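You operate a simulated robot arm through the tools that you are given. There is no shell and no other tool. Be economical: measure what you need, move in short steps, check, and stop when the job is done.

You are at the controls of a simulated robot arm. One attempt, no reset.

Task
Book carton four out on the blue board as the pink card says.
Fine: red peg in that socket, white slider on that number, carton pushed on to the yellow lane, then the lever to READY.

It is judged by the outcome, as a careful person would: the job done as asked, and still so three seconds after it is handed in. It fails if anything else is knocked over, pushed out of place, dropped, spilled or broken.

Robot
A 6-joint arm with a two-finger parallel gripper, fixed in place. Base frame: the origin is at the foot of the arm, x ahead of it, y to its left, z up; the work surface is at about z = 0. Lengths are in cm, angles in degrees, forces in N, time in s.
With the tool pointing down near the work surface it reaches from about 14 to 58 cm from the base axis. Its first joint turns from -66.0 to 66.0 degrees. Payload 2.1 kg.
Tool frame: the origin (TCP) lies between the finger pads and is the grasp point; the fingertips stand 3 cm ahead of it; z points along the fingers, y is the line along which they close. Largest opening 9.4 cm; finger width 2.8, thickness 1; the body of the gripper, 5 by 9.6 cm, starts 5.5 cm behind the TCP.
Orientation is told as [roll, pitch, yaw] about the base's x, y, z axes, in that order, counted from this pose: with the fingers straight down and closing along the base's y, the tool's x points along the base's -x, its y along +y and its z along -z.

Tools
- The arm moves only by the tool nudge_tool. Its argument "deltas" is a list of rows, each a list of 6 numbers: the shift along the base's x, y, z in units of 250 mm (1.0 is 250 mm), then the turn, a rotation vector about the base's x, y, z in units of 120 degrees (1.0 is 120 degrees). In form: [[dx, dy, dz, wx, wy, wz], ...]. A call has 1 to 8 rows; each row is the pose to reach, as a shift and turn from the pose commanded when the call began. "hand" is the finger opening in cm, from 0 to 9.4, set as the call begins (left out, the last holds). A call with a number of a shift or a turn outside -1 to 1 is refused whole. Each row takes 0.2 s and may step no farther than 5 cm and 8.6 degrees from the row before; otherwise, or with a gripper value out of range, the whole call is refused. Where a pose cannot be reached the arm comes as near as it can. A force on the tool above 90 N (or 10 N above the force at the start of the call, whichever is more), or a blocked arm, ends the call early, and 0.2 s more pass. The fingers move at their own pace (about 7.2 cm/s each) and stop on an object; they squeeze with about 26 N. The grip force told is the motor's: it shows also when the fingers shut on nothing. Time passes only in rows, and 0.2 s behind the last, so rows that repeat a pose let the fingers close. It gives the time, the measured TCP pose, the force on the tool (base axes), the opening and the grip force at its end, in the units of the frame above (readings bear some noise), with the torque about the TCP (base axes, N m) and any sound that the robot's microphone picked up, and new pictures: "pictures" is both (left out), scene, wrist or none.
- Cameras (640 x 400 px; columns grow to the right, rows downward): "scene" is fixed at [6.18, -38.05, 47.56]; the picture's right is [0.72, -0.70, 0.00], its down [-0.45, -0.46, -0.77] and it looks along [0.53, 0.55, -0.64] (base axes); focal length 323 px, centre (320, 200). "wrist" rides on the gripper at [7.6, 1.4, -10.3] in the tool frame; the picture's right is [-0.18, 0.98, 0.00], its down [-0.75, -0.14, -0.64] and it looks along [-0.63, -0.12, 0.77] (tool axes); focal length 243 px, centre (320, 200). There is no depth. A picture from a camera that has moved, and an enlarged one, comes with that camera's place and axes in the base frame and with its lens.
- inspect(camera, box): a new picture of the part [left, top, right, bottom] of that camera's present view, enlarged. The clock stands still meanwhile.
- finish_job(): hands the job in; it is judged then, once.

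Go step by step. Nothing tells you positions but the pictures and the camera data: compare them with the known pose of the tool, close in by small moves and look again before you grip or let go. The budget is 120 turns and 200 pictures, counting those below and the enlarged ones. Unless the task says otherwise, let go and move clear before handing in, and close with one line.

The tools are called as name(argument=value, ...) on one line, values as JSON. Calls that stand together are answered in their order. nudge_tool: Moves the arm, as the interface text tells. Its arguments: {"type":"object","properties":{"deltas":{"type":"array"},"hand":{"type":"number"},"pictures":{"type":"string","enum":["both","scene","wrist","none"]}},"required":["deltas"]} The other tools are called the same way: inspect (camera, box) takes an enlarged picture of a part of a camera's view; finish_job () hands the job in.

At the start:

```text
time_s: 0.0
eef_pos: [33.75, -14.0, 24.23]
ee_rot: [0.0, -0.1, 0.1]
ft_force: [0.4, -0.6, 0.2]
moment: [0.0, 0.01, 0.02]
gripper_width: 9.4
gripper_force: 0.1
```

scene: 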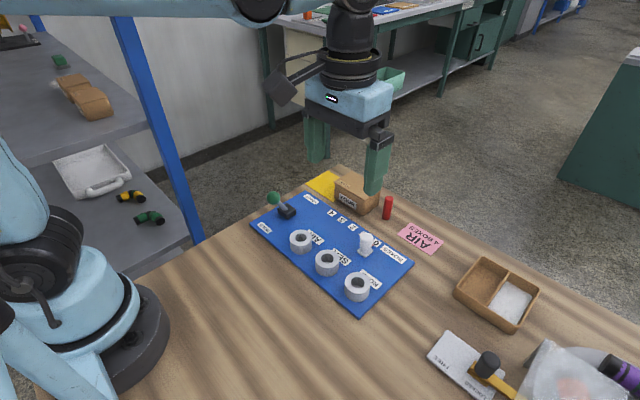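
wrist: 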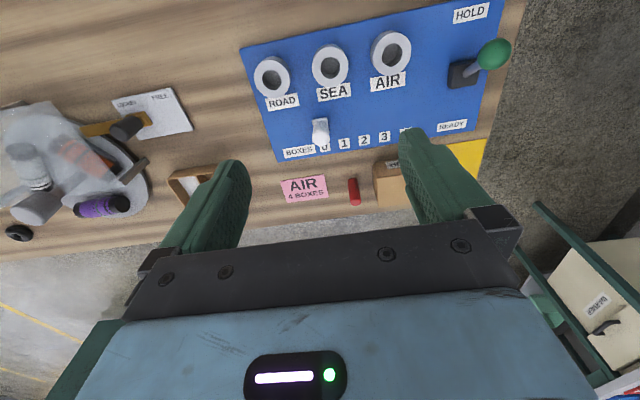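

I see a blue board with three ring sockets (ROAD, SEA, AIR), a white slider on a number scale, a lever at HOLD, a red peg, a carton and a yellow lane. The pink card reads AIR, 4 BOXES. I'll enlarge the views before measuring anything.

inspect(camera="scene", box=[240, 160, 460, 320])

inspect(camera="wrist", box=[230, 0, 530, 210])

```text
2.50 times, centred on (350, 240) of scene
camera zoom: at [6.18, -38.05, 47.56], right [0.72, -0.7, 0.0], down [-0.45, -0.46, -0.77], along [0.53, 0.55, -0.64], focal length 807 px, centre (245, 100)
```

zoom: 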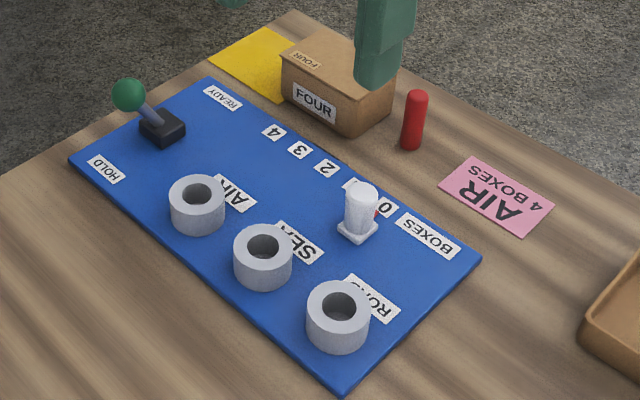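

```text
1.90 times, centred on (380, 105) of wrist
camera zoom: at [26.01, -12.58, 34.47], right [0.18, 0.98, 0.0], down [0.75, -0.14, 0.64], along [0.63, -0.12, -0.77], focal length 462 px, centre (206, 381)
```

zoom: 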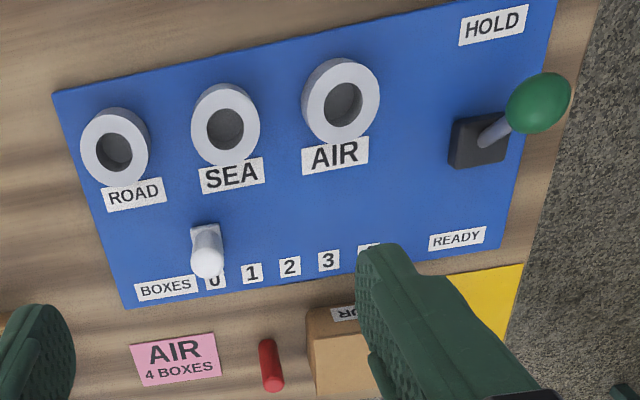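

I place the peg near (51.3, -11.7) and about 5.5 tall, the AIR socket at (32.1, -6.0) with its top near z 4, and the slider at (39.5, -15.2) with digit 4 at y≈-3.2. The carton spans y -7..0.8, the lane is y 1..9, and the lever knob is at (33.5, 3.7, 6.8). I start with the peg by moving above it.

nudge_tool(deltas=[[0.14, 0.018, -0.098, 0, 0, 0], [0.28, 0.037, -0.196, 0, 0, 0], [0.42, 0.055, -0.293, 0, 0, 0], [0.56, 0.074, -0.391, 0, 0, 0], [0.702, 0.092, -0.489, 0, 0, 0], [0.702, 0.092, -0.489, 0, 0, 0]], hand=4.6)

```text
time_s: 1.4
eef_pos: [51.2, -11.52, 11.87]
ee_rot: [0.0, -0.1, 0.1]
ft_force: [-0.4, 0.1, -0.1]
moment: [0.0, 0.0, 0.04]
gripper_width: 4.63
gripper_force: 0.1
camera wrist: at [43.61, -10.25, 22.13], right [0.18, 0.98, 0.0], down [0.75, -0.14, 0.64], along [0.63, -0.12, -0.77], focal length 243 px, centre (320, 200)
```

scene: 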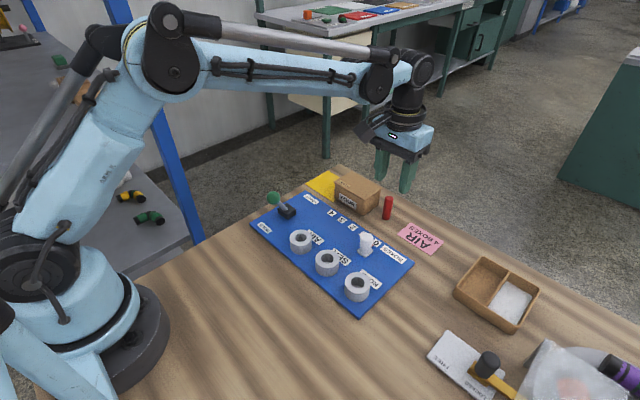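
wrist: 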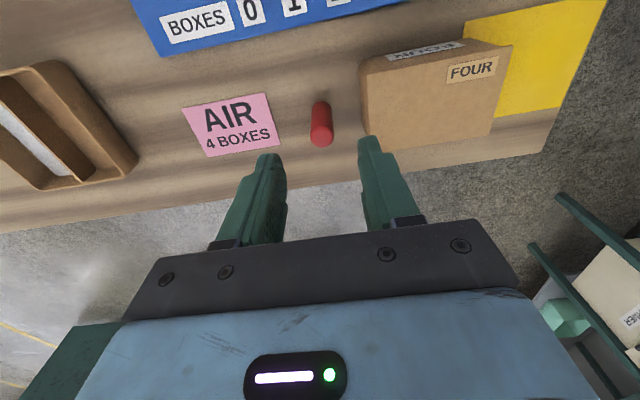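

The peg sits at about (51.3, -11.7), centred under the fingers and clear of the carton. I lower to grip its upper part.

nudge_tool(deltas=[[0, 0, -0.14, 0, 0, 0], [0, 0, -0.272, 0, 0, 0], [0, 0, -0.272, 0, 0, 0]])

inspect(camera="scene", box=[320, 140, 450, 240])

```text
time_s: 2.2
eef_pos: [51.19, -11.64, 5.22]
ee_rot: [0.0, -0.1, 0.0]
ft_force: [-0.1, 0.6, 0.1]
moment: [-0.01, -0.02, -0.01]
gripper_width: 4.58
gripper_force: 0.2
camera wrist: at [43.49, -10.28, 15.39], right [0.18, 0.98, 0.0], down [0.75, -0.14, 0.64], along [0.63, -0.12, -0.77], focal length 243 px, centre (320, 200)
```

scene: 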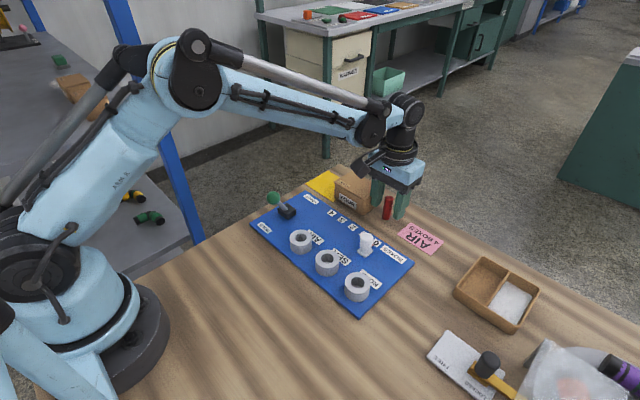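
wrist: 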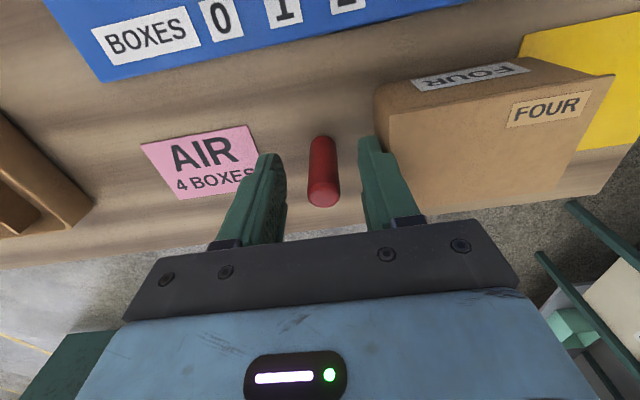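

```text
4.00 times, centred on (385, 190) of scene
camera zoom: at [6.18, -38.05, 47.56], right [0.72, -0.7, 0.0], down [-0.45, -0.46, -0.77], along [0.53, 0.55, -0.64], focal length 1290 px, centre (60, 240)
```

zoom: 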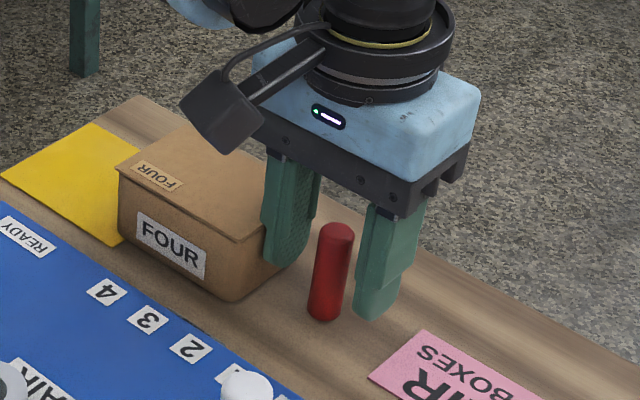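

The peg stands between the fingers, about 1.8 cm across. I close on it.

nudge_tool(deltas=[[0, 0, 0, 0, 0, 0], [0, 0, 0, 0, 0, 0], [0, 0, 0, 0, 0, 0]], hand=0.8, pictures="wrist")

```text
time_s: 3.0
eef_pos: [51.17, -11.71, 5.29]
ee_rot: [0.0, -0.1, 0.1]
ft_force: [-0.4, -1.1, 0.3]
moment: [0.01, -0.01, 0.0]
gripper_width: 1.63
gripper_force: 26.1
camera wrist: at [43.49, -10.28, 15.43], right [0.18, 0.98, 0.0], down [0.75, -0.14, 0.64], along [0.63, -0.12, -0.77], focal length 243 px, centre (320, 200)
```

wrist: 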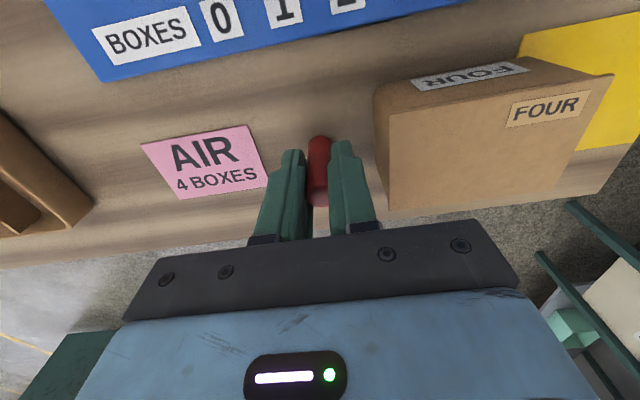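

Gripped at 1.63 cm. I lift and carry the peg to a point above the AIR socket.

nudge_tool(deltas=[[0, 0, 0.156, 0, 0, 0], [0, 0, 0.312, 0, 0, 0], [-0.154, 0.046, 0.312, 0, 0, 0], [-0.308, 0.092, 0.312, 0, 0, 0], [-0.462, 0.138, 0.312, 0, 0, 0], [-0.615, 0.184, 0.312, 0, 0, 0], [-0.768, 0.228, 0.312, 0, 0, 0], [-0.768, 0.228, 0.312, 0, 0, 0]])

inspect(camera="scene", box=[240, 160, 400, 285])

inspect(camera="wrist", box=[220, 60, 420, 240])

```text
time_s: 4.8
eef_pos: [32.07, -5.97, 13.09]
ee_rot: [0.0, 0.0, 0.1]
ft_force: [-0.7, -1.1, -0.8]
moment: [0.02, 0.04, -0.01]
gripper_width: 1.6
gripper_force: 25.6
camera wrist: at [24.31, -4.6, 23.29], right [0.18, 0.98, 0.0], down [0.75, -0.14, 0.64], along [0.63, -0.12, -0.77], focal length 243 px, centre (320, 200)
```

scene: 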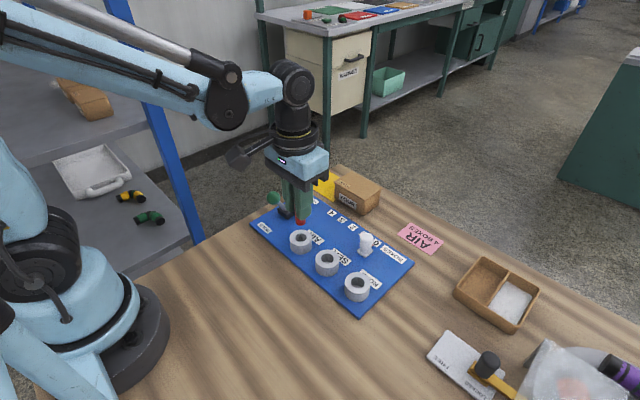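
wrist: 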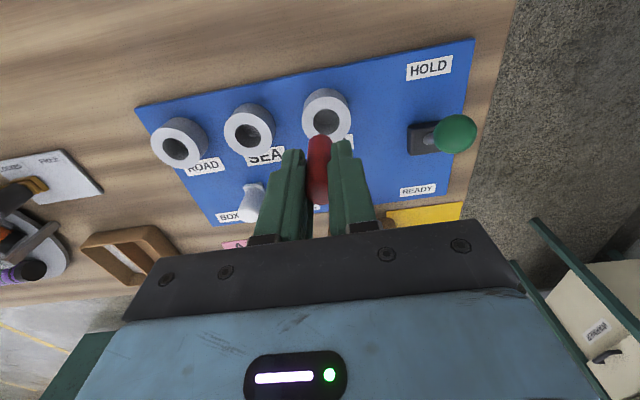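

```text
3.20 times, centred on (320, 222) of scene
camera zoom: at [6.18, -38.05, 47.56], right [0.72, -0.7, 0.0], down [-0.45, -0.46, -0.77], along [0.53, 0.55, -0.64], focal length 1032 px, centre (320, 128)
```

zoom: 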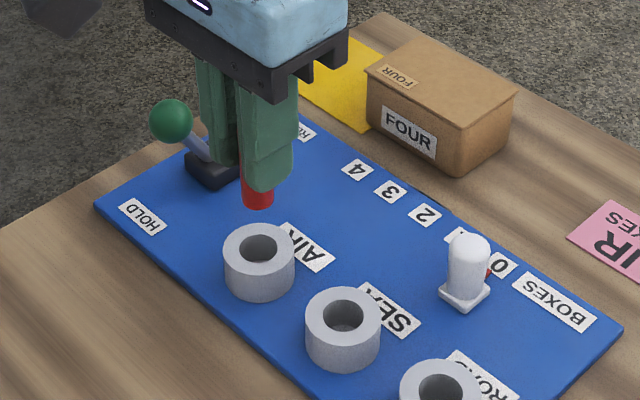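

```text
2.22 times, centred on (320, 150) of wrist
camera zoom: at [24.31, -4.6, 23.29], right [0.18, 0.98, 0.0], down [0.75, -0.14, 0.64], along [0.63, -0.12, -0.77], focal length 539 px, centre (320, 311)
```

zoom: 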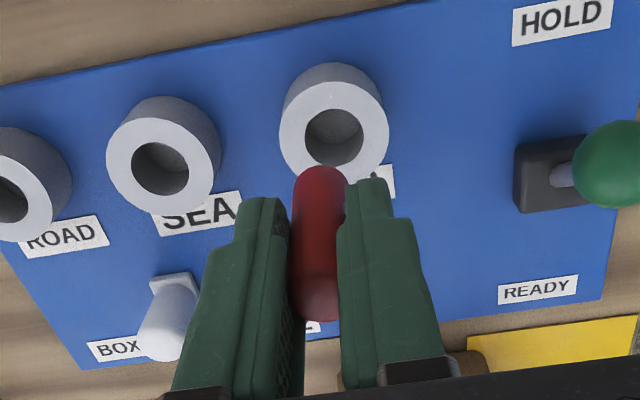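

The peg is held upright, with its bottom near (32.1, -6.0, 8), and the socket is at about (32.2, -5.65). I shift slightly and lower to just above the rim to check.

nudge_tool(deltas=[[0.004, 0.013, -0.06, 0, 0, 0], [0.004, 0.013, -0.116, 0, 0, 0], [0.004, 0.013, -0.116, 0, 0, 0]], pictures="none")

inspect(camera="scene", box=[260, 200, 340, 262])

inspect(camera="wrist", box=[240, 60, 400, 220])

```text
time_s: 5.6
eef_pos: [32.06, -5.53, 10.2]
ee_rot: [0.0, -0.1, 0.2]
ft_force: [0.1, -0.1, -1.1]
moment: [0.01, 0.02, -0.01]
gripper_width: 1.57
gripper_force: 25.7
```

```text
6.45 times, centred on (300, 231) of scene
camera zoom: at [6.18, -38.05, 47.56], right [0.72, -0.7, 0.0], down [-0.45, -0.46, -0.77], along [0.53, 0.55, -0.64], focal length 2082 px, centre (449, 0)
```

zoom: 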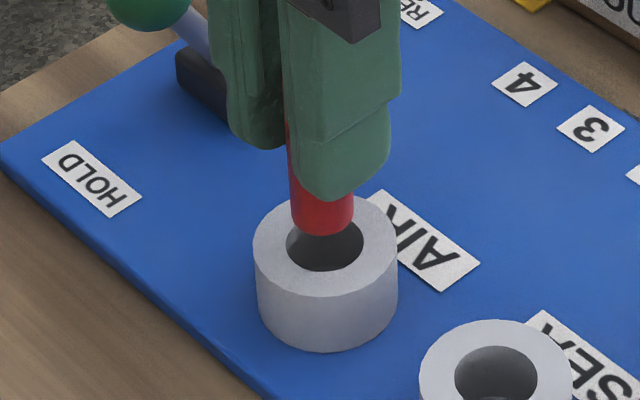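

```text
2.50 times, centred on (320, 140) of wrist
camera zoom: at [24.42, -4.24, 20.35], right [0.18, 0.98, 0.0], down [0.75, -0.14, 0.64], along [0.63, -0.12, -0.77], focal length 606 px, centre (320, 350)
```

zoom: 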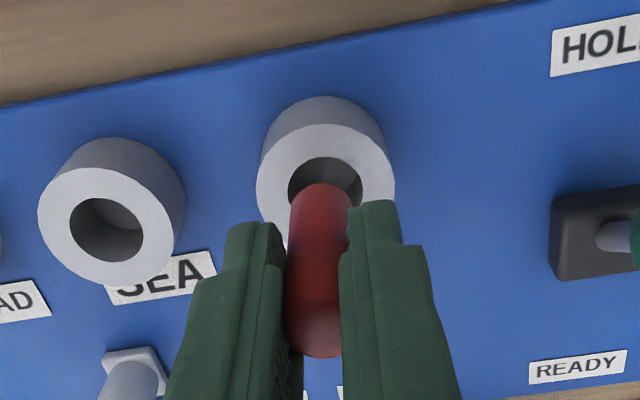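

The peg is about 0.8–1 cm above the rim, and the hole is slightly further in +x and +y. I correct by (0.2, 0.12) and lower 0.8 cm.

nudge_tool(deltas=[[0.008, 0.005, 0, 0, 0, 0], [0.008, 0.005, -0.032, 0, 0, 0], [0.008, 0.005, -0.032, 0, 0, 0]], pictures="none")

inspect(camera="scene", box=[260, 200, 340, 262])

inspect(camera="wrist", box=[240, 60, 400, 220])

```text
time_s: 6.4
eef_pos: [32.39, -5.63, 9.32]
ee_rot: [0.1, -0.1, 0.1]
ft_force: [-0.7, -0.9, -0.3]
moment: [0.02, 0.03, -0.02]
gripper_width: 1.58
gripper_force: 26.2
```

```text
6.45 times, centred on (300, 231) of scene
camera zoom: at [6.18, -38.05, 47.56], right [0.72, -0.7, 0.0], down [-0.45, -0.46, -0.77], along [0.53, 0.55, -0.64], focal length 2082 px, centre (449, 0)
```

zoom: 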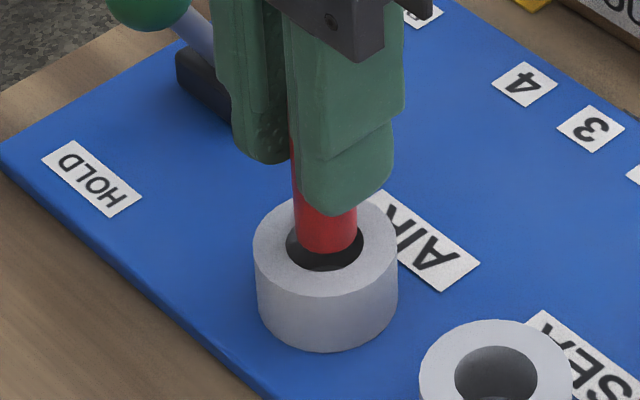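

```text
2.50 times, centred on (320, 140) of wrist
camera zoom: at [24.63, -4.12, 19.54], right [0.18, 0.98, 0.0], down [0.75, -0.14, 0.64], along [0.63, -0.12, -0.77], focal length 606 px, centre (320, 350)
```

zoom: 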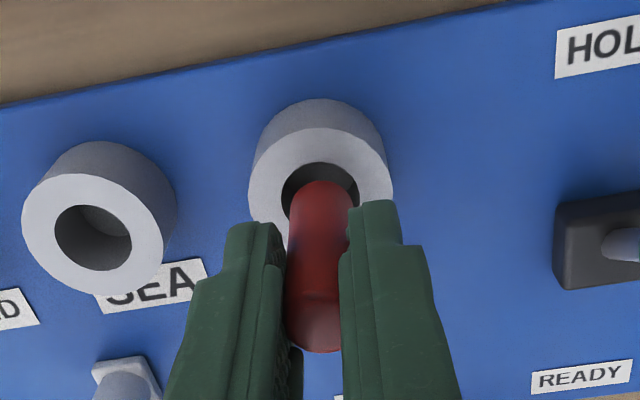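

The peg is centred over the hole in both views. I lower further into it.

nudge_tool(deltas=[[0, 0, -0.02, 0, 0, 0], [0, 0, -0.04, 0, 0, 0], [0, 0, -0.06, 0, 0, 0], [0, 0, -0.075, 0, 0, 0], [0, 0, -0.075, 0, 0, 0]], pictures="none")

inspect(camera="scene", box=[260, 200, 340, 262])

```text
time_s: 7.6
eef_pos: [32.31, -5.4, 7.46]
ee_rot: [0.1, -0.1, 0.1]
ft_force: [0.7, 0.4, -0.4]
moment: [0.01, 0.0, -0.01]
gripper_width: 1.59
gripper_force: 25.6
```

```text
6.45 times, centred on (300, 231) of scene
camera zoom: at [6.18, -38.05, 47.56], right [0.72, -0.7, 0.0], down [-0.45, -0.46, -0.77], along [0.53, 0.55, -0.64], focal length 2082 px, centre (449, 0)
```

zoom: 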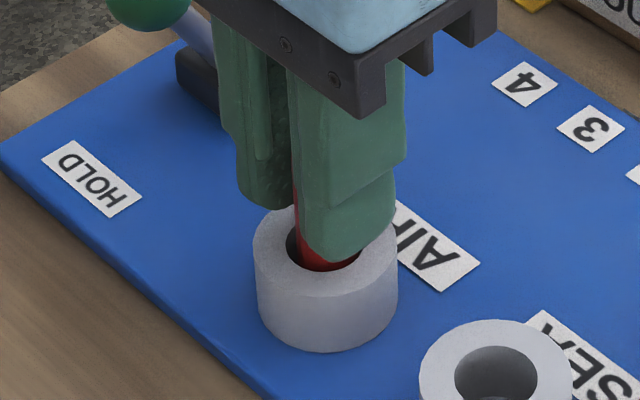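

The peg is in with no contact force, and the fingertips are just above the rim. I go 0.4 cm lower and let go so it drops the rest.

nudge_tool(deltas=[[0, 0, -0.016, 0, 0, 0], [0, 0, -0.016, 0, 0, 0]], pictures="none")

nudge_tool(deltas=[[0, 0, 0, 0, 0, 0], [0, 0, 0, 0, 0, 0], [0, 0, 0, 0, 0, 0]], hand=3.6, pictures="none")

inspect(camera="wrist", box=[200, 40, 440, 240])

inspect(camera="scene", box=[260, 200, 340, 262])

```text
time_s: 8.2
eef_pos: [32.31, -5.46, 7.08]
ee_rot: [0.0, 0.0, 0.2]
ft_force: [0.1, 0.7, 9.0]
moment: [0.21, 0.02, -0.02]
gripper_width: 1.62
gripper_force: 25.9
```

```text
time_s: 9.0
eef_pos: [32.35, -5.35, 7.04]
ee_rot: [0.0, -0.1, 0.0]
ft_force: [0.0, -0.6, 0.0]
moment: [-0.02, -0.03, -0.02]
gripper_width: 3.59
gripper_force: 0.1
```

```text
2.00 times, centred on (320, 140) of wrist
camera zoom: at [24.67, -4.1, 17.3], right [0.18, 0.98, 0.0], down [0.75, -0.14, 0.64], along [0.63, -0.12, -0.77], focal length 485 px, centre (320, 320)
```

zoom: 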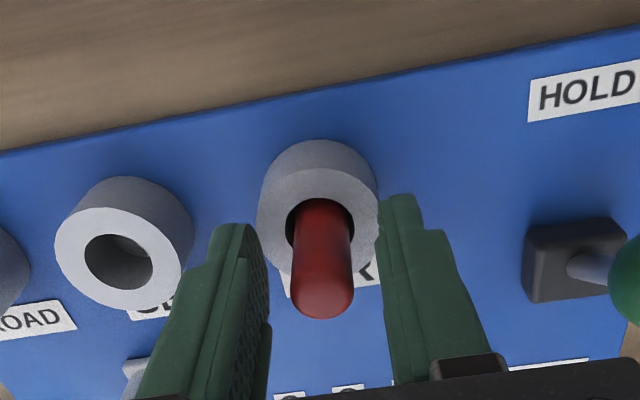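

```text
6.45 times, centred on (300, 231) of scene
camera zoom: at [6.18, -38.05, 47.56], right [0.72, -0.7, 0.0], down [-0.45, -0.46, -0.77], along [0.53, 0.55, -0.64], focal length 2082 px, centre (449, 0)
```

zoom: 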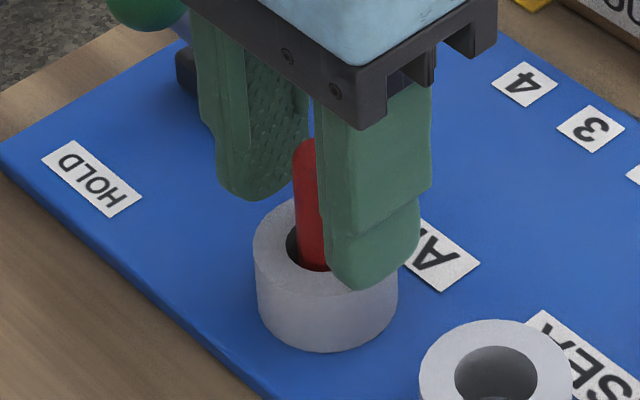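

The peg is standing in the AIR socket. I lift clear to check how deep it sits.

nudge_tool(deltas=[[0, 0, 0.15, 0, 0, 0], [0, 0, 0.3, 0, 0, 0], [0, 0, 0.38, 0, 0, 0], [0, 0, 0.38, 0, 0, 0]], pictures="scene")

inspect(camera="wrist", box=[120, 20, 480, 245])

inspect(camera="scene", box=[240, 160, 420, 300])

```text
time_s: 10.0
eef_pos: [32.43, -5.36, 16.64]
ee_rot: [0.0, -0.1, 0.1]
ft_force: [0.0, 0.9, 0.5]
moment: [0.02, 0.04, -0.02]
gripper_width: 3.59
gripper_force: 0.0
```

scene: 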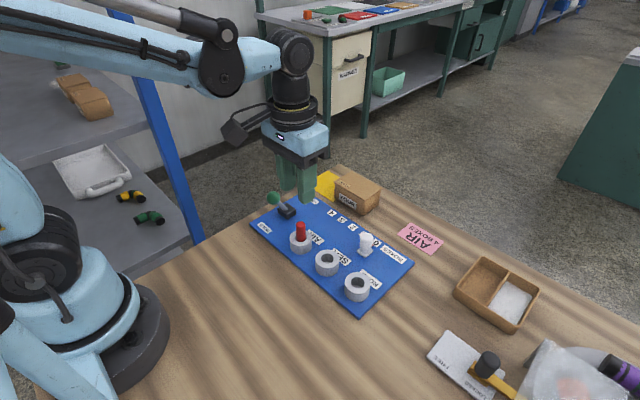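

```text
1.78 times, centred on (300, 132) of wrist
camera zoom: at [24.7, -4.07, 26.82], right [0.18, 0.98, 0.0], down [0.75, -0.14, 0.64], along [0.63, -0.12, -0.77], focal length 431 px, centre (356, 320)
```

zoom: 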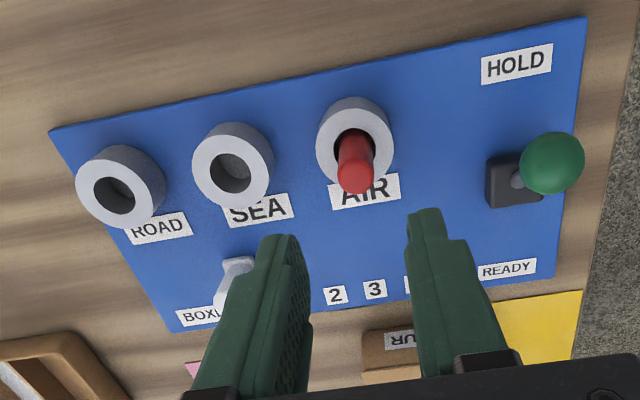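

```text
2.86 times, centred on (330, 230) of scene
camera zoom: at [6.18, -38.05, 47.56], right [0.72, -0.7, 0.0], down [-0.45, -0.46, -0.77], along [0.53, 0.55, -0.64], focal length 922 px, centre (291, 114)
```

zoom: 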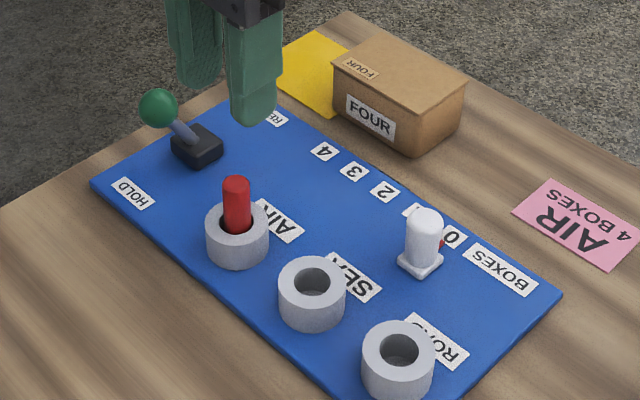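

The peg is seated about 2.3 cm deep. To be sure it's on the bottom, I press its top gently with closed fingers, under force watch.

nudge_tool(deltas=[[0, 0, -0.06, 0, 0, 0], [0, -0.006, -0.16, 0, 0, 0], [0, -0.006, -0.21, 0, 0, 0]], hand=0, pictures="none")

nudge_tool(deltas=[[0, 0, -0.01, 0, 0, 0], [0, 0, -0.02, 0, 0, 0], [0, 0, -0.03, 0, 0, 0], [0, 0, -0.04, 0, 0, 0], [0, 0, -0.05, 0, 0, 0]], pictures="none")

inspect(camera="scene", box=[260, 190, 340, 262])

```text
time_s: 10.8
eef_pos: [32.43, -5.56, 11.31]
ee_rot: [0.1, -0.1, 0.1]
ft_force: [0.0, 0.4, -0.7]
moment: [0.01, 0.04, 0.0]
gripper_width: 0.0
gripper_force: 25.4
```

```text
time_s: 12.0
eef_pos: [32.4, -5.68, 10.13]
ee_rot: [0.1, -0.2, 0.1]
ft_force: [-0.2, 0.8, -0.7]
moment: [0.02, -0.02, -0.02]
gripper_width: 0.02
gripper_force: 25.9
```

```text
5.56 times, centred on (300, 226) of scene
camera zoom: at [6.18, -38.05, 47.56], right [0.72, -0.7, 0.0], down [-0.45, -0.46, -0.77], along [0.53, 0.55, -0.64], focal length 1792 px, centre (431, 56)
```

zoom: 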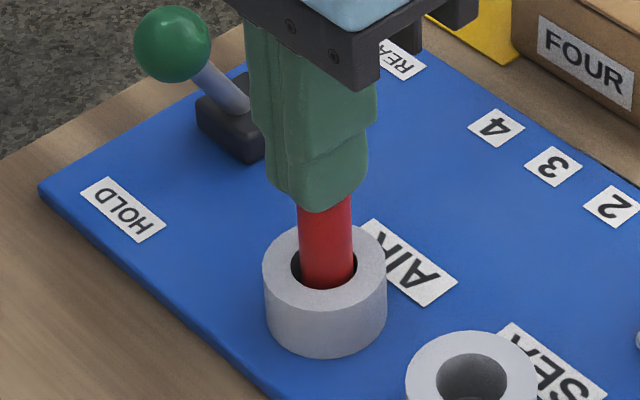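

No contact yet at tip z≈7.1. I continue down gently.

nudge_tool(deltas=[[0, 0, -0.01, 0, 0, 0], [0, 0, -0.02, 0, 0, 0], [0, 0, -0.03, 0, 0, 0], [0, 0, -0.04, 0, 0, 0], [0, 0, -0.05, 0, 0, 0]], pictures="none")

inspect(camera="scene", box=[260, 190, 340, 262])

```text
time_s: 12.8
eef_pos: [32.41, -5.62, 9.73]
ee_rot: [-0.2, 0.0, 0.0]
ft_force: [-1.5, -0.3, 34.6]
moment: [0.01, 0.03, 0.01]
gripper_width: 0.01
gripper_force: 25.9
stopped in row 3: the force on the tool passed its limit at 108 N (the readings are from after the stop); the commanded pose is now the measured one
```

```text
5.56 times, centred on (300, 226) of scene
camera zoom: at [6.17, -38.05, 47.57], right [0.72, -0.7, 0.0], down [-0.45, -0.46, -0.77], along [0.53, 0.55, -0.64], focal length 1792 px, centre (431, 56)
```

zoom: 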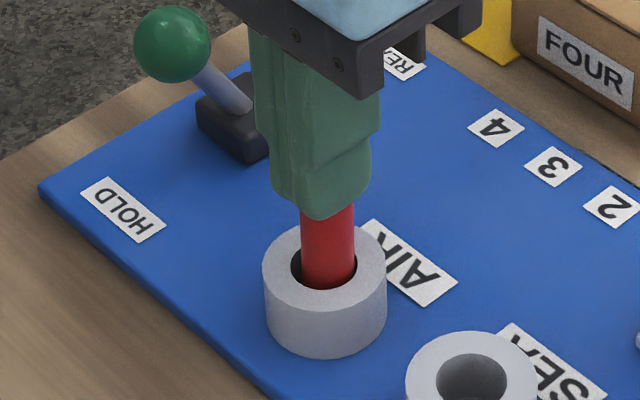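

The peg was pressed hard (brief 108 N limit) and is firmly on the bottom. I lift off and move above the slider at about (39.7, -15.2).

nudge_tool(deltas=[[0, 0, 0.15, 0, 0, 0], [0, 0, 0.25, 0, 0, 0], [0.1, -0.13, 0.25, 0, 0, 0], [0.2, -0.26, 0.2, 0, 0, 0], [0.29, -0.383, 0.13, 0, 0, 0], [0.29, -0.383, 0.13, 0, 0, 0]], hand=5)

inspect(camera="wrist", box=[200, 0, 520, 200])

inspect(camera="scene", box=[280, 190, 420, 280])

```text
time_s: 14.2
eef_pos: [39.7, -15.36, 12.85]
ee_rot: [-0.1, 0.0, 0.0]
ft_force: [0.0, 0.4, -0.4]
moment: [0.06, 0.0, -0.03]
gripper_width: 4.99
gripper_force: 0.0
camera wrist: at [32.0, -13.96, 23.07], right [0.18, 0.98, 0.0], down [0.75, -0.14, 0.64], along [0.63, -0.12, -0.77], focal length 243 px, centre (320, 200)
```

scene: 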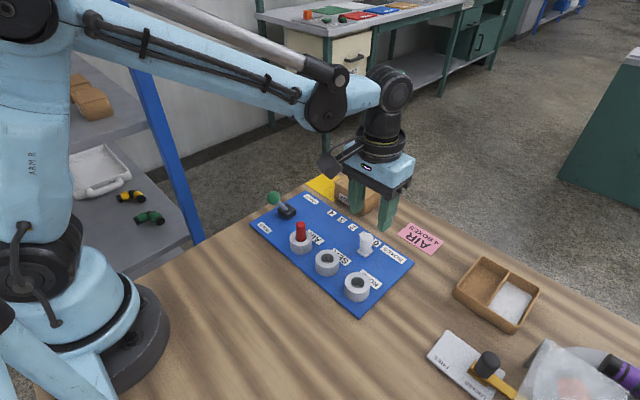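
wrist: 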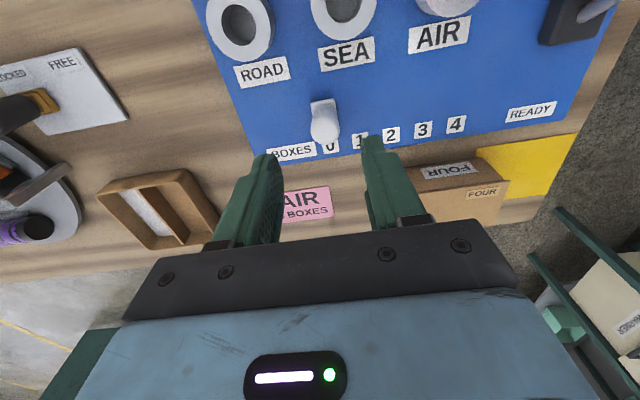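

```text
2.00 times, centred on (360, 100) of wrist
camera zoom: at [32.0, -13.96, 23.07], right [0.18, 0.98, 0.0], down [0.75, -0.14, 0.64], along [0.63, -0.12, -0.77], focal length 485 px, centre (240, 400)
```

zoom: 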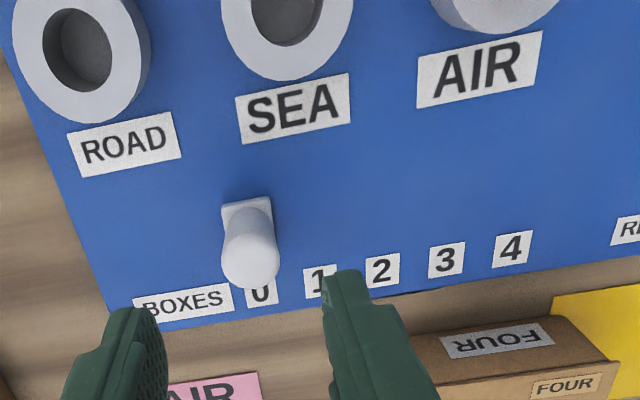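

```text
4.44 times, centred on (350, 235) of scene
camera zoom: at [6.18, -38.06, 47.56], right [0.72, -0.7, 0.0], down [-0.45, -0.46, -0.77], along [0.53, 0.55, -0.64], focal length 1434 px, centre (187, 44)
```

zoom: 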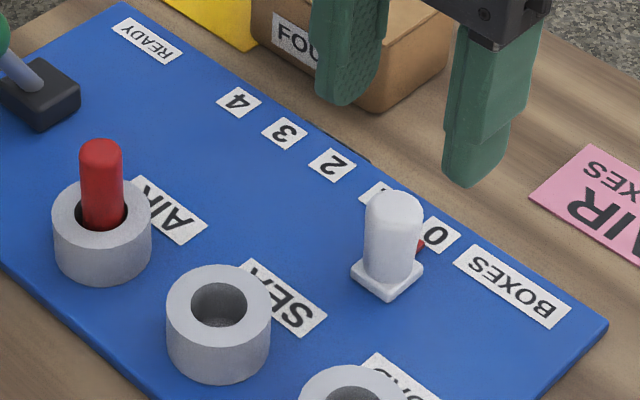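

The slider knob is at about (39.9, -15.1), and the label spacing is 3.0 cm, so digit 4 is at y≈-3.06. I lower over the knob.

nudge_tool(deltas=[[0.009, 0.003, -0.16, 0, 0, 0], [0.009, 0.003, -0.303, 0, 0, 0], [0.009, 0.003, -0.303, 0, 0, 0]], pictures="none")

inspect(camera="wrist", box=[200, 40, 440, 240])

inspect(camera="scene", box=[310, 190, 430, 270])

```text
time_s: 15.0
eef_pos: [39.96, -15.35, 5.18]
ee_rot: [-0.1, 0.1, 0.1]
ft_force: [0.4, 0.1, -0.3]
moment: [-0.01, 0.0, 0.0]
gripper_width: 4.98
gripper_force: 0.1
```

```text
2.00 times, centred on (320, 140) of wrist
camera zoom: at [32.26, -13.87, 15.52], right [0.18, 0.98, 0.0], down [0.75, -0.14, 0.64], along [0.63, -0.12, -0.77], focal length 485 px, centre (320, 320)
```

zoom: 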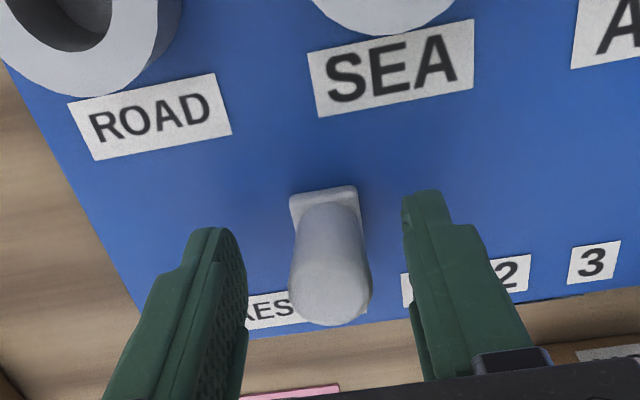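

```text
5.00 times, centred on (370, 230) of scene
camera zoom: at [6.18, -38.05, 47.56], right [0.72, -0.7, 0.0], down [-0.45, -0.46, -0.77], along [0.53, 0.55, -0.64], focal length 1613 px, centre (70, 50)
```

zoom: 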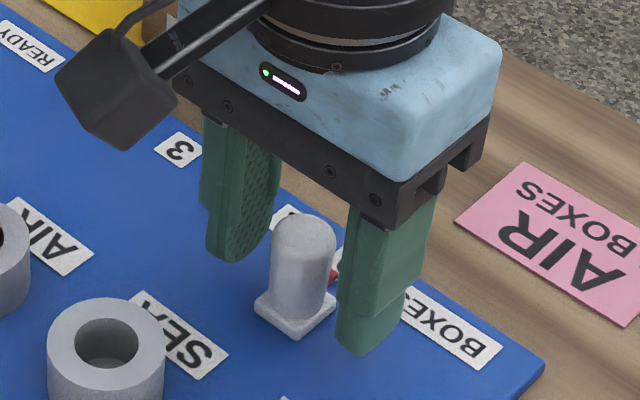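

The knob stands between the fingers, so I close on it.

nudge_tool(deltas=[[0, 0, 0, 0, 0, 0], [0, 0, 0, 0, 0, 0], [0, 0, 0, 0, 0, 0]], hand=1, pictures="none")

nudge_tool(deltas=[[0, 0.04, 0, 0, 0, 0], [0, 0.08, 0, 0, 0, 0], [0, 0.12, 0, 0, 0, 0], [0, 0.12, 0, 0, 0, 0]])

```text
time_s: 15.8
eef_pos: [39.93, -15.18, 5.32]
ee_rot: [0.2, 0.0, 0.3]
ft_force: [-0.8, 20.1, -8.1]
moment: [0.06, 0.09, 0.05]
gripper_width: 2.28
gripper_force: 45.4
```

```text
time_s: 16.8
eef_pos: [39.9, -12.27, 5.15]
ee_rot: [-0.1, 0.0, 0.1]
ft_force: [3.1, 1.1, 4.8]
moment: [-0.06, -0.54, -0.08]
gripper_width: 2.26
gripper_force: 45.0
camera wrist: at [32.25, -10.86, 15.54], right [0.18, 0.98, 0.0], down [0.75, -0.14, 0.64], along [0.63, -0.12, -0.77], focal length 243 px, centre (320, 200)
```

scene: 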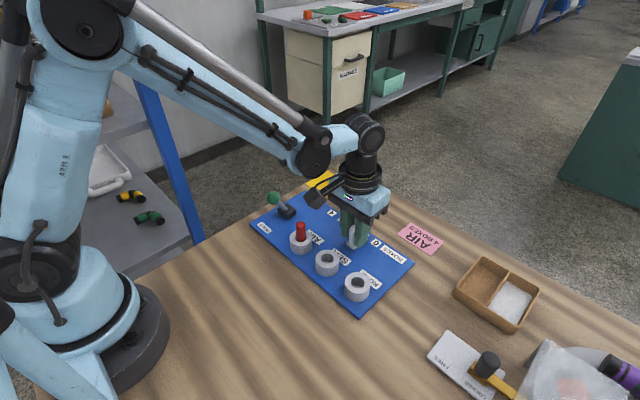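
wrist: 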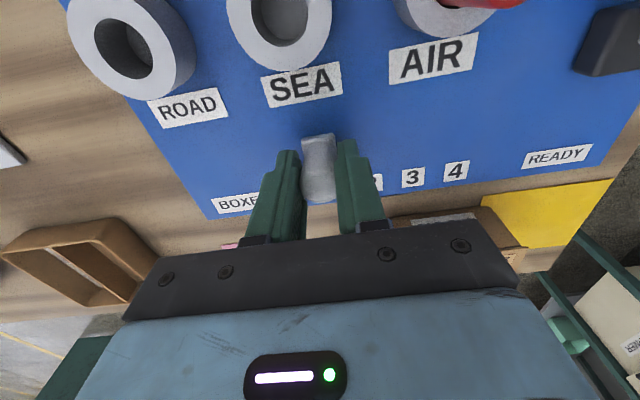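

The slider moves with the grip and is now at 1. I drag on to digit 4.

nudge_tool(deltas=[[0, 0.06, 0, 0, 0, 0], [0, 0.12, 0, 0, 0, 0], [0, 0.18, 0, 0, 0, 0], [0, 0.24, 0, 0, 0, 0], [0, 0.3, 0, 0, 0, 0], [0, 0.362, 0, 0, 0, 0], [0, 0.362, 0, 0, 0, 0]], pictures="none")

inspect(camera="scene", box=[270, 180, 400, 260])

inspect(camera="wrist", box=[200, 90, 440, 250])

```text
time_s: 18.4
eef_pos: [39.93, -3.04, 5.23]
ee_rot: [-0.1, 0.1, 0.1]
ft_force: [-6.7, 0.1, 19.1]
moment: [0.03, -0.1, 0.0]
gripper_width: 2.27
gripper_force: 45.3
```

```text
4.92 times, centred on (335, 220) of scene
camera zoom: at [6.17, -38.05, 47.56], right [0.72, -0.7, 0.0], down [-0.45, -0.46, -0.77], along [0.53, 0.55, -0.64], focal length 1588 px, centre (246, 102)
```

zoom: 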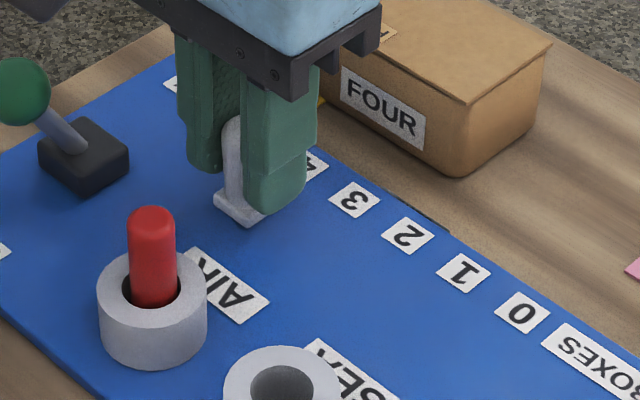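

```text
2.50 times, centred on (320, 170) of wrist
camera zoom: at [32.28, -1.71, 15.55], right [0.18, 0.98, 0.0], down [0.76, -0.14, 0.64], along [0.63, -0.12, -0.77], focal length 606 px, centre (320, 275)
```

zoom: 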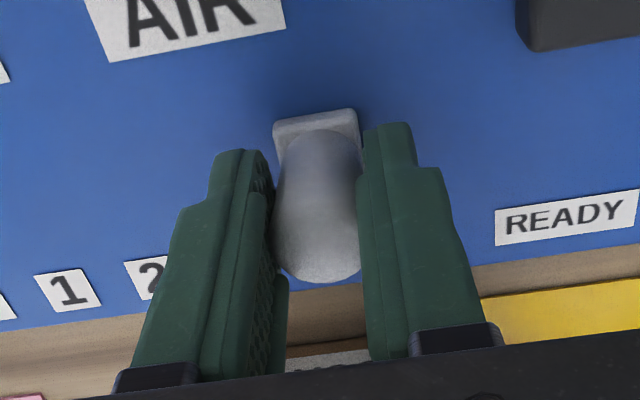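

The slider is at about y -3.05, in line with digit 4. I let go and lift to verify.

nudge_tool(deltas=[[0, 0, 0, 0, 0, 0], [0, 0, 0, 0, 0, 0]], hand=4.6, pictures="none")

nudge_tool(deltas=[[0, 0, 0.15, 0, 0, 0], [0, 0, 0.3, 0, 0, 0], [0, -0.16, 0.4, 0, 0, 0], [0, -0.32, 0.4, 0, 0, 0], [0, -0.32, 0.4, 0, 0, 0]], hand=4.6)

inspect(camera="scene", box=[250, 160, 410, 260])

inspect(camera="wrist", box=[300, 20, 600, 220])

```text
time_s: 19.0
eef_pos: [40.03, -3.12, 5.19]
ee_rot: [-0.1, 0.0, 0.1]
ft_force: [0.3, 0.4, 0.4]
moment: [0.03, -0.02, -0.02]
gripper_width: 4.61
gripper_force: 0.0
```

```text
time_s: 20.2
eef_pos: [39.92, -11.2, 15.21]
ee_rot: [-0.3, 0.0, 0.2]
ft_force: [-0.5, 0.2, 0.2]
moment: [0.01, -0.02, -0.01]
gripper_width: 4.59
gripper_force: 0.0
camera wrist: at [32.31, -9.82, 25.46], right [0.18, 0.98, 0.0], down [0.75, -0.14, 0.64], along [0.63, -0.12, -0.77], focal length 243 px, centre (320, 200)
```

scene: 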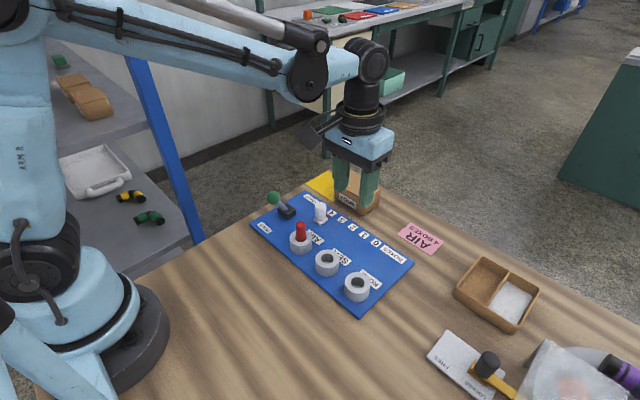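
wrist: 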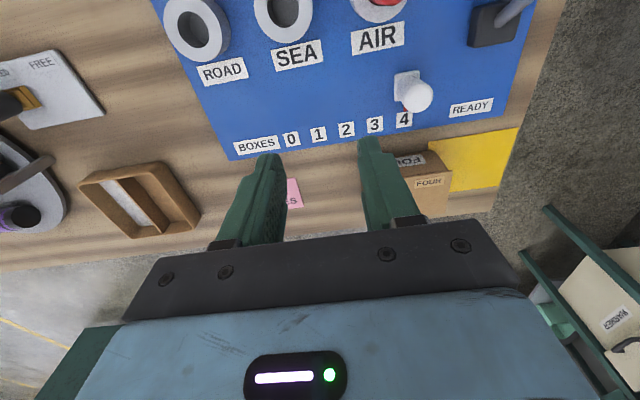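

```text
4.00 times, centred on (330, 210) of scene
camera zoom: at [6.18, -38.06, 47.56], right [0.72, -0.7, 0.0], down [-0.45, -0.46, -0.77], along [0.53, 0.55, -0.64], focal length 1290 px, centre (280, 160)
```

zoom: 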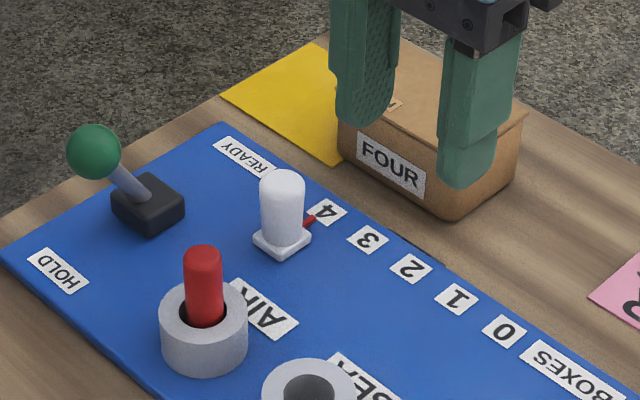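

```text
2.00 times, centred on (450, 120) of wrist
camera zoom: at [32.31, -9.82, 25.46], right [0.18, 0.98, 0.0], down [0.75, -0.14, 0.64], along [0.63, -0.12, -0.77], focal length 485 px, centre (60, 360)
```

zoom: 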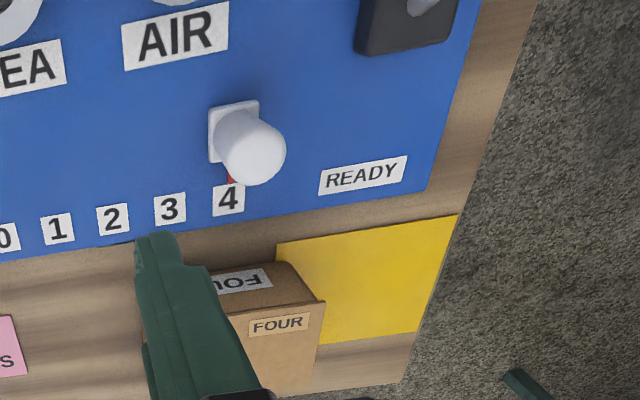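

The pointer stands at 4. The carton spans about x 48.2–54.2 and y -7.3..0.9, and the lane about y 0–9.4, so it needs roughly 7.9 cm in +y. I place the closed fingers behind its -y face at x 51.2.

nudge_tool(deltas=[[0.15, 0, 0, 0, 0, 0], [0.3, 0, 0, 0, 0, 0], [0.452, 0, 0, 0, 0, 0], [0.452, 0, -0.15, 0, 0, 0], [0.452, 0, -0.3, 0, 0, 0], [0.452, 0, -0.44, 0, 0, 0], [0.452, 0, -0.44, 0, 0, 0]], hand=0)

inspect(camera="scene", box=[290, 140, 450, 240])

```text
time_s: 21.8
eef_pos: [51.23, -11.08, 4.17]
ee_rot: [-0.2, 0.0, 0.1]
ft_force: [0.8, 0.4, 0.3]
moment: [0.05, -0.04, 0.02]
gripper_width: 0.0
gripper_force: 25.8
camera wrist: at [43.52, -9.64, 14.44], right [0.18, 0.98, 0.0], down [0.75, -0.14, 0.64], along [0.63, -0.12, -0.77], focal length 243 px, centre (320, 200)
```

scene: 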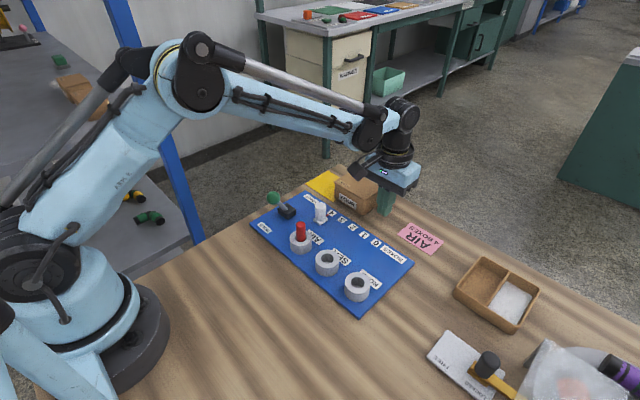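
wrist: 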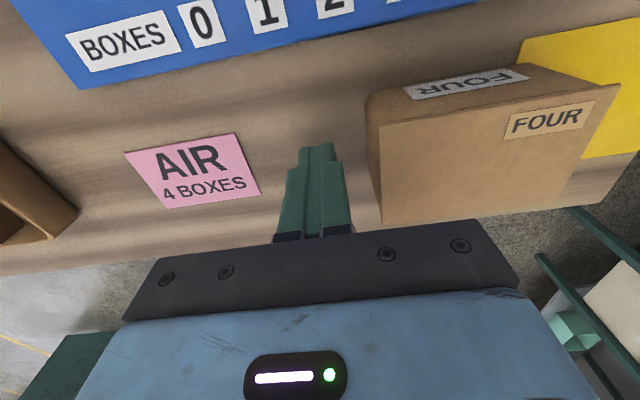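

```text
4.00 times, centred on (370, 190) of scene
camera zoom: at [6.18, -38.05, 47.56], right [0.72, -0.7, 0.0], down [-0.45, -0.46, -0.77], along [0.53, 0.55, -0.64], focal length 1290 px, centre (120, 240)
```

zoom: 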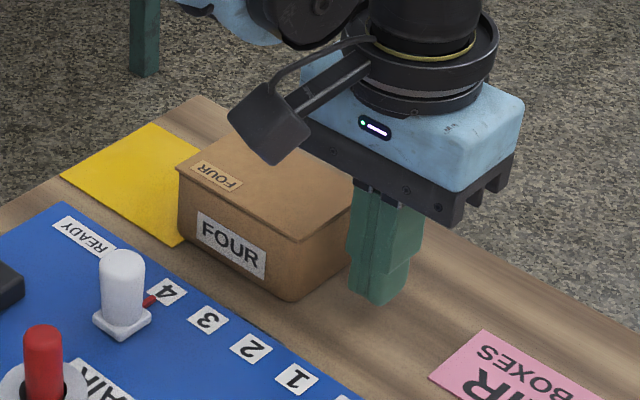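

The fingers are level with the lower part of the carton's side, about 2.5 cm away from it. I push in +y slowly for the first half.

nudge_tool(deltas=[[0, 0.05, 0, 0, 0, 0], [0, 0.1, 0, 0, 0, 0], [0, 0.14, 0, 0, 0, 0], [0, 0.18, 0, 0, 0, 0], [0, 0.22, 0, 0, 0, 0], [0, 0.26, 0, 0, 0, 0], [0, 0.26, 0, 0, 0, 0]])

inspect(camera="scene", box=[290, 140, 450, 240])

```text
time_s: 23.4
eef_pos: [51.19, -4.53, 4.4]
ee_rot: [-0.1, 0.0, 0.0]
ft_force: [-0.2, -0.4, -0.1]
moment: [0.0, -0.02, 0.01]
gripper_width: 0.0
gripper_force: 25.5
camera wrist: at [43.52, -3.18, 14.53], right [0.18, 0.98, 0.0], down [0.75, -0.14, 0.64], along [0.63, -0.12, -0.77], focal length 243 px, centre (320, 200)
```

scene: 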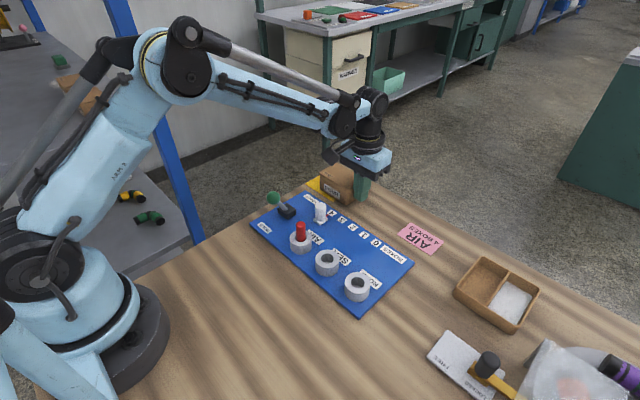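
wrist: 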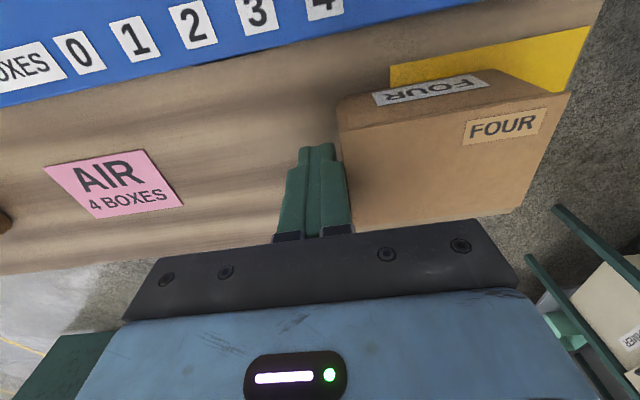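

```text
4.00 times, centred on (370, 190) of scene
camera zoom: at [6.18, -38.05, 47.56], right [0.72, -0.7, 0.0], down [-0.45, -0.46, -0.77], along [0.53, 0.55, -0.64], focal length 1290 px, centre (120, 240)
```

zoom: 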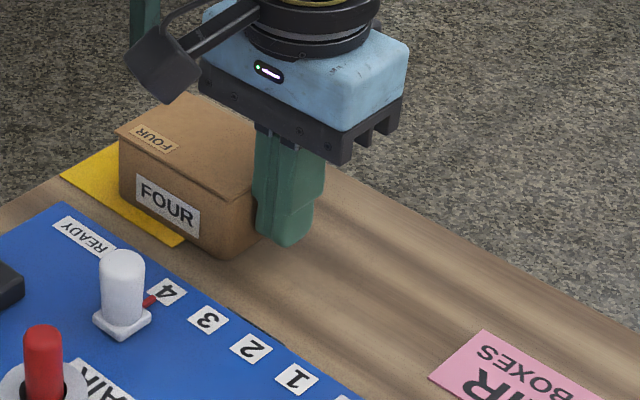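

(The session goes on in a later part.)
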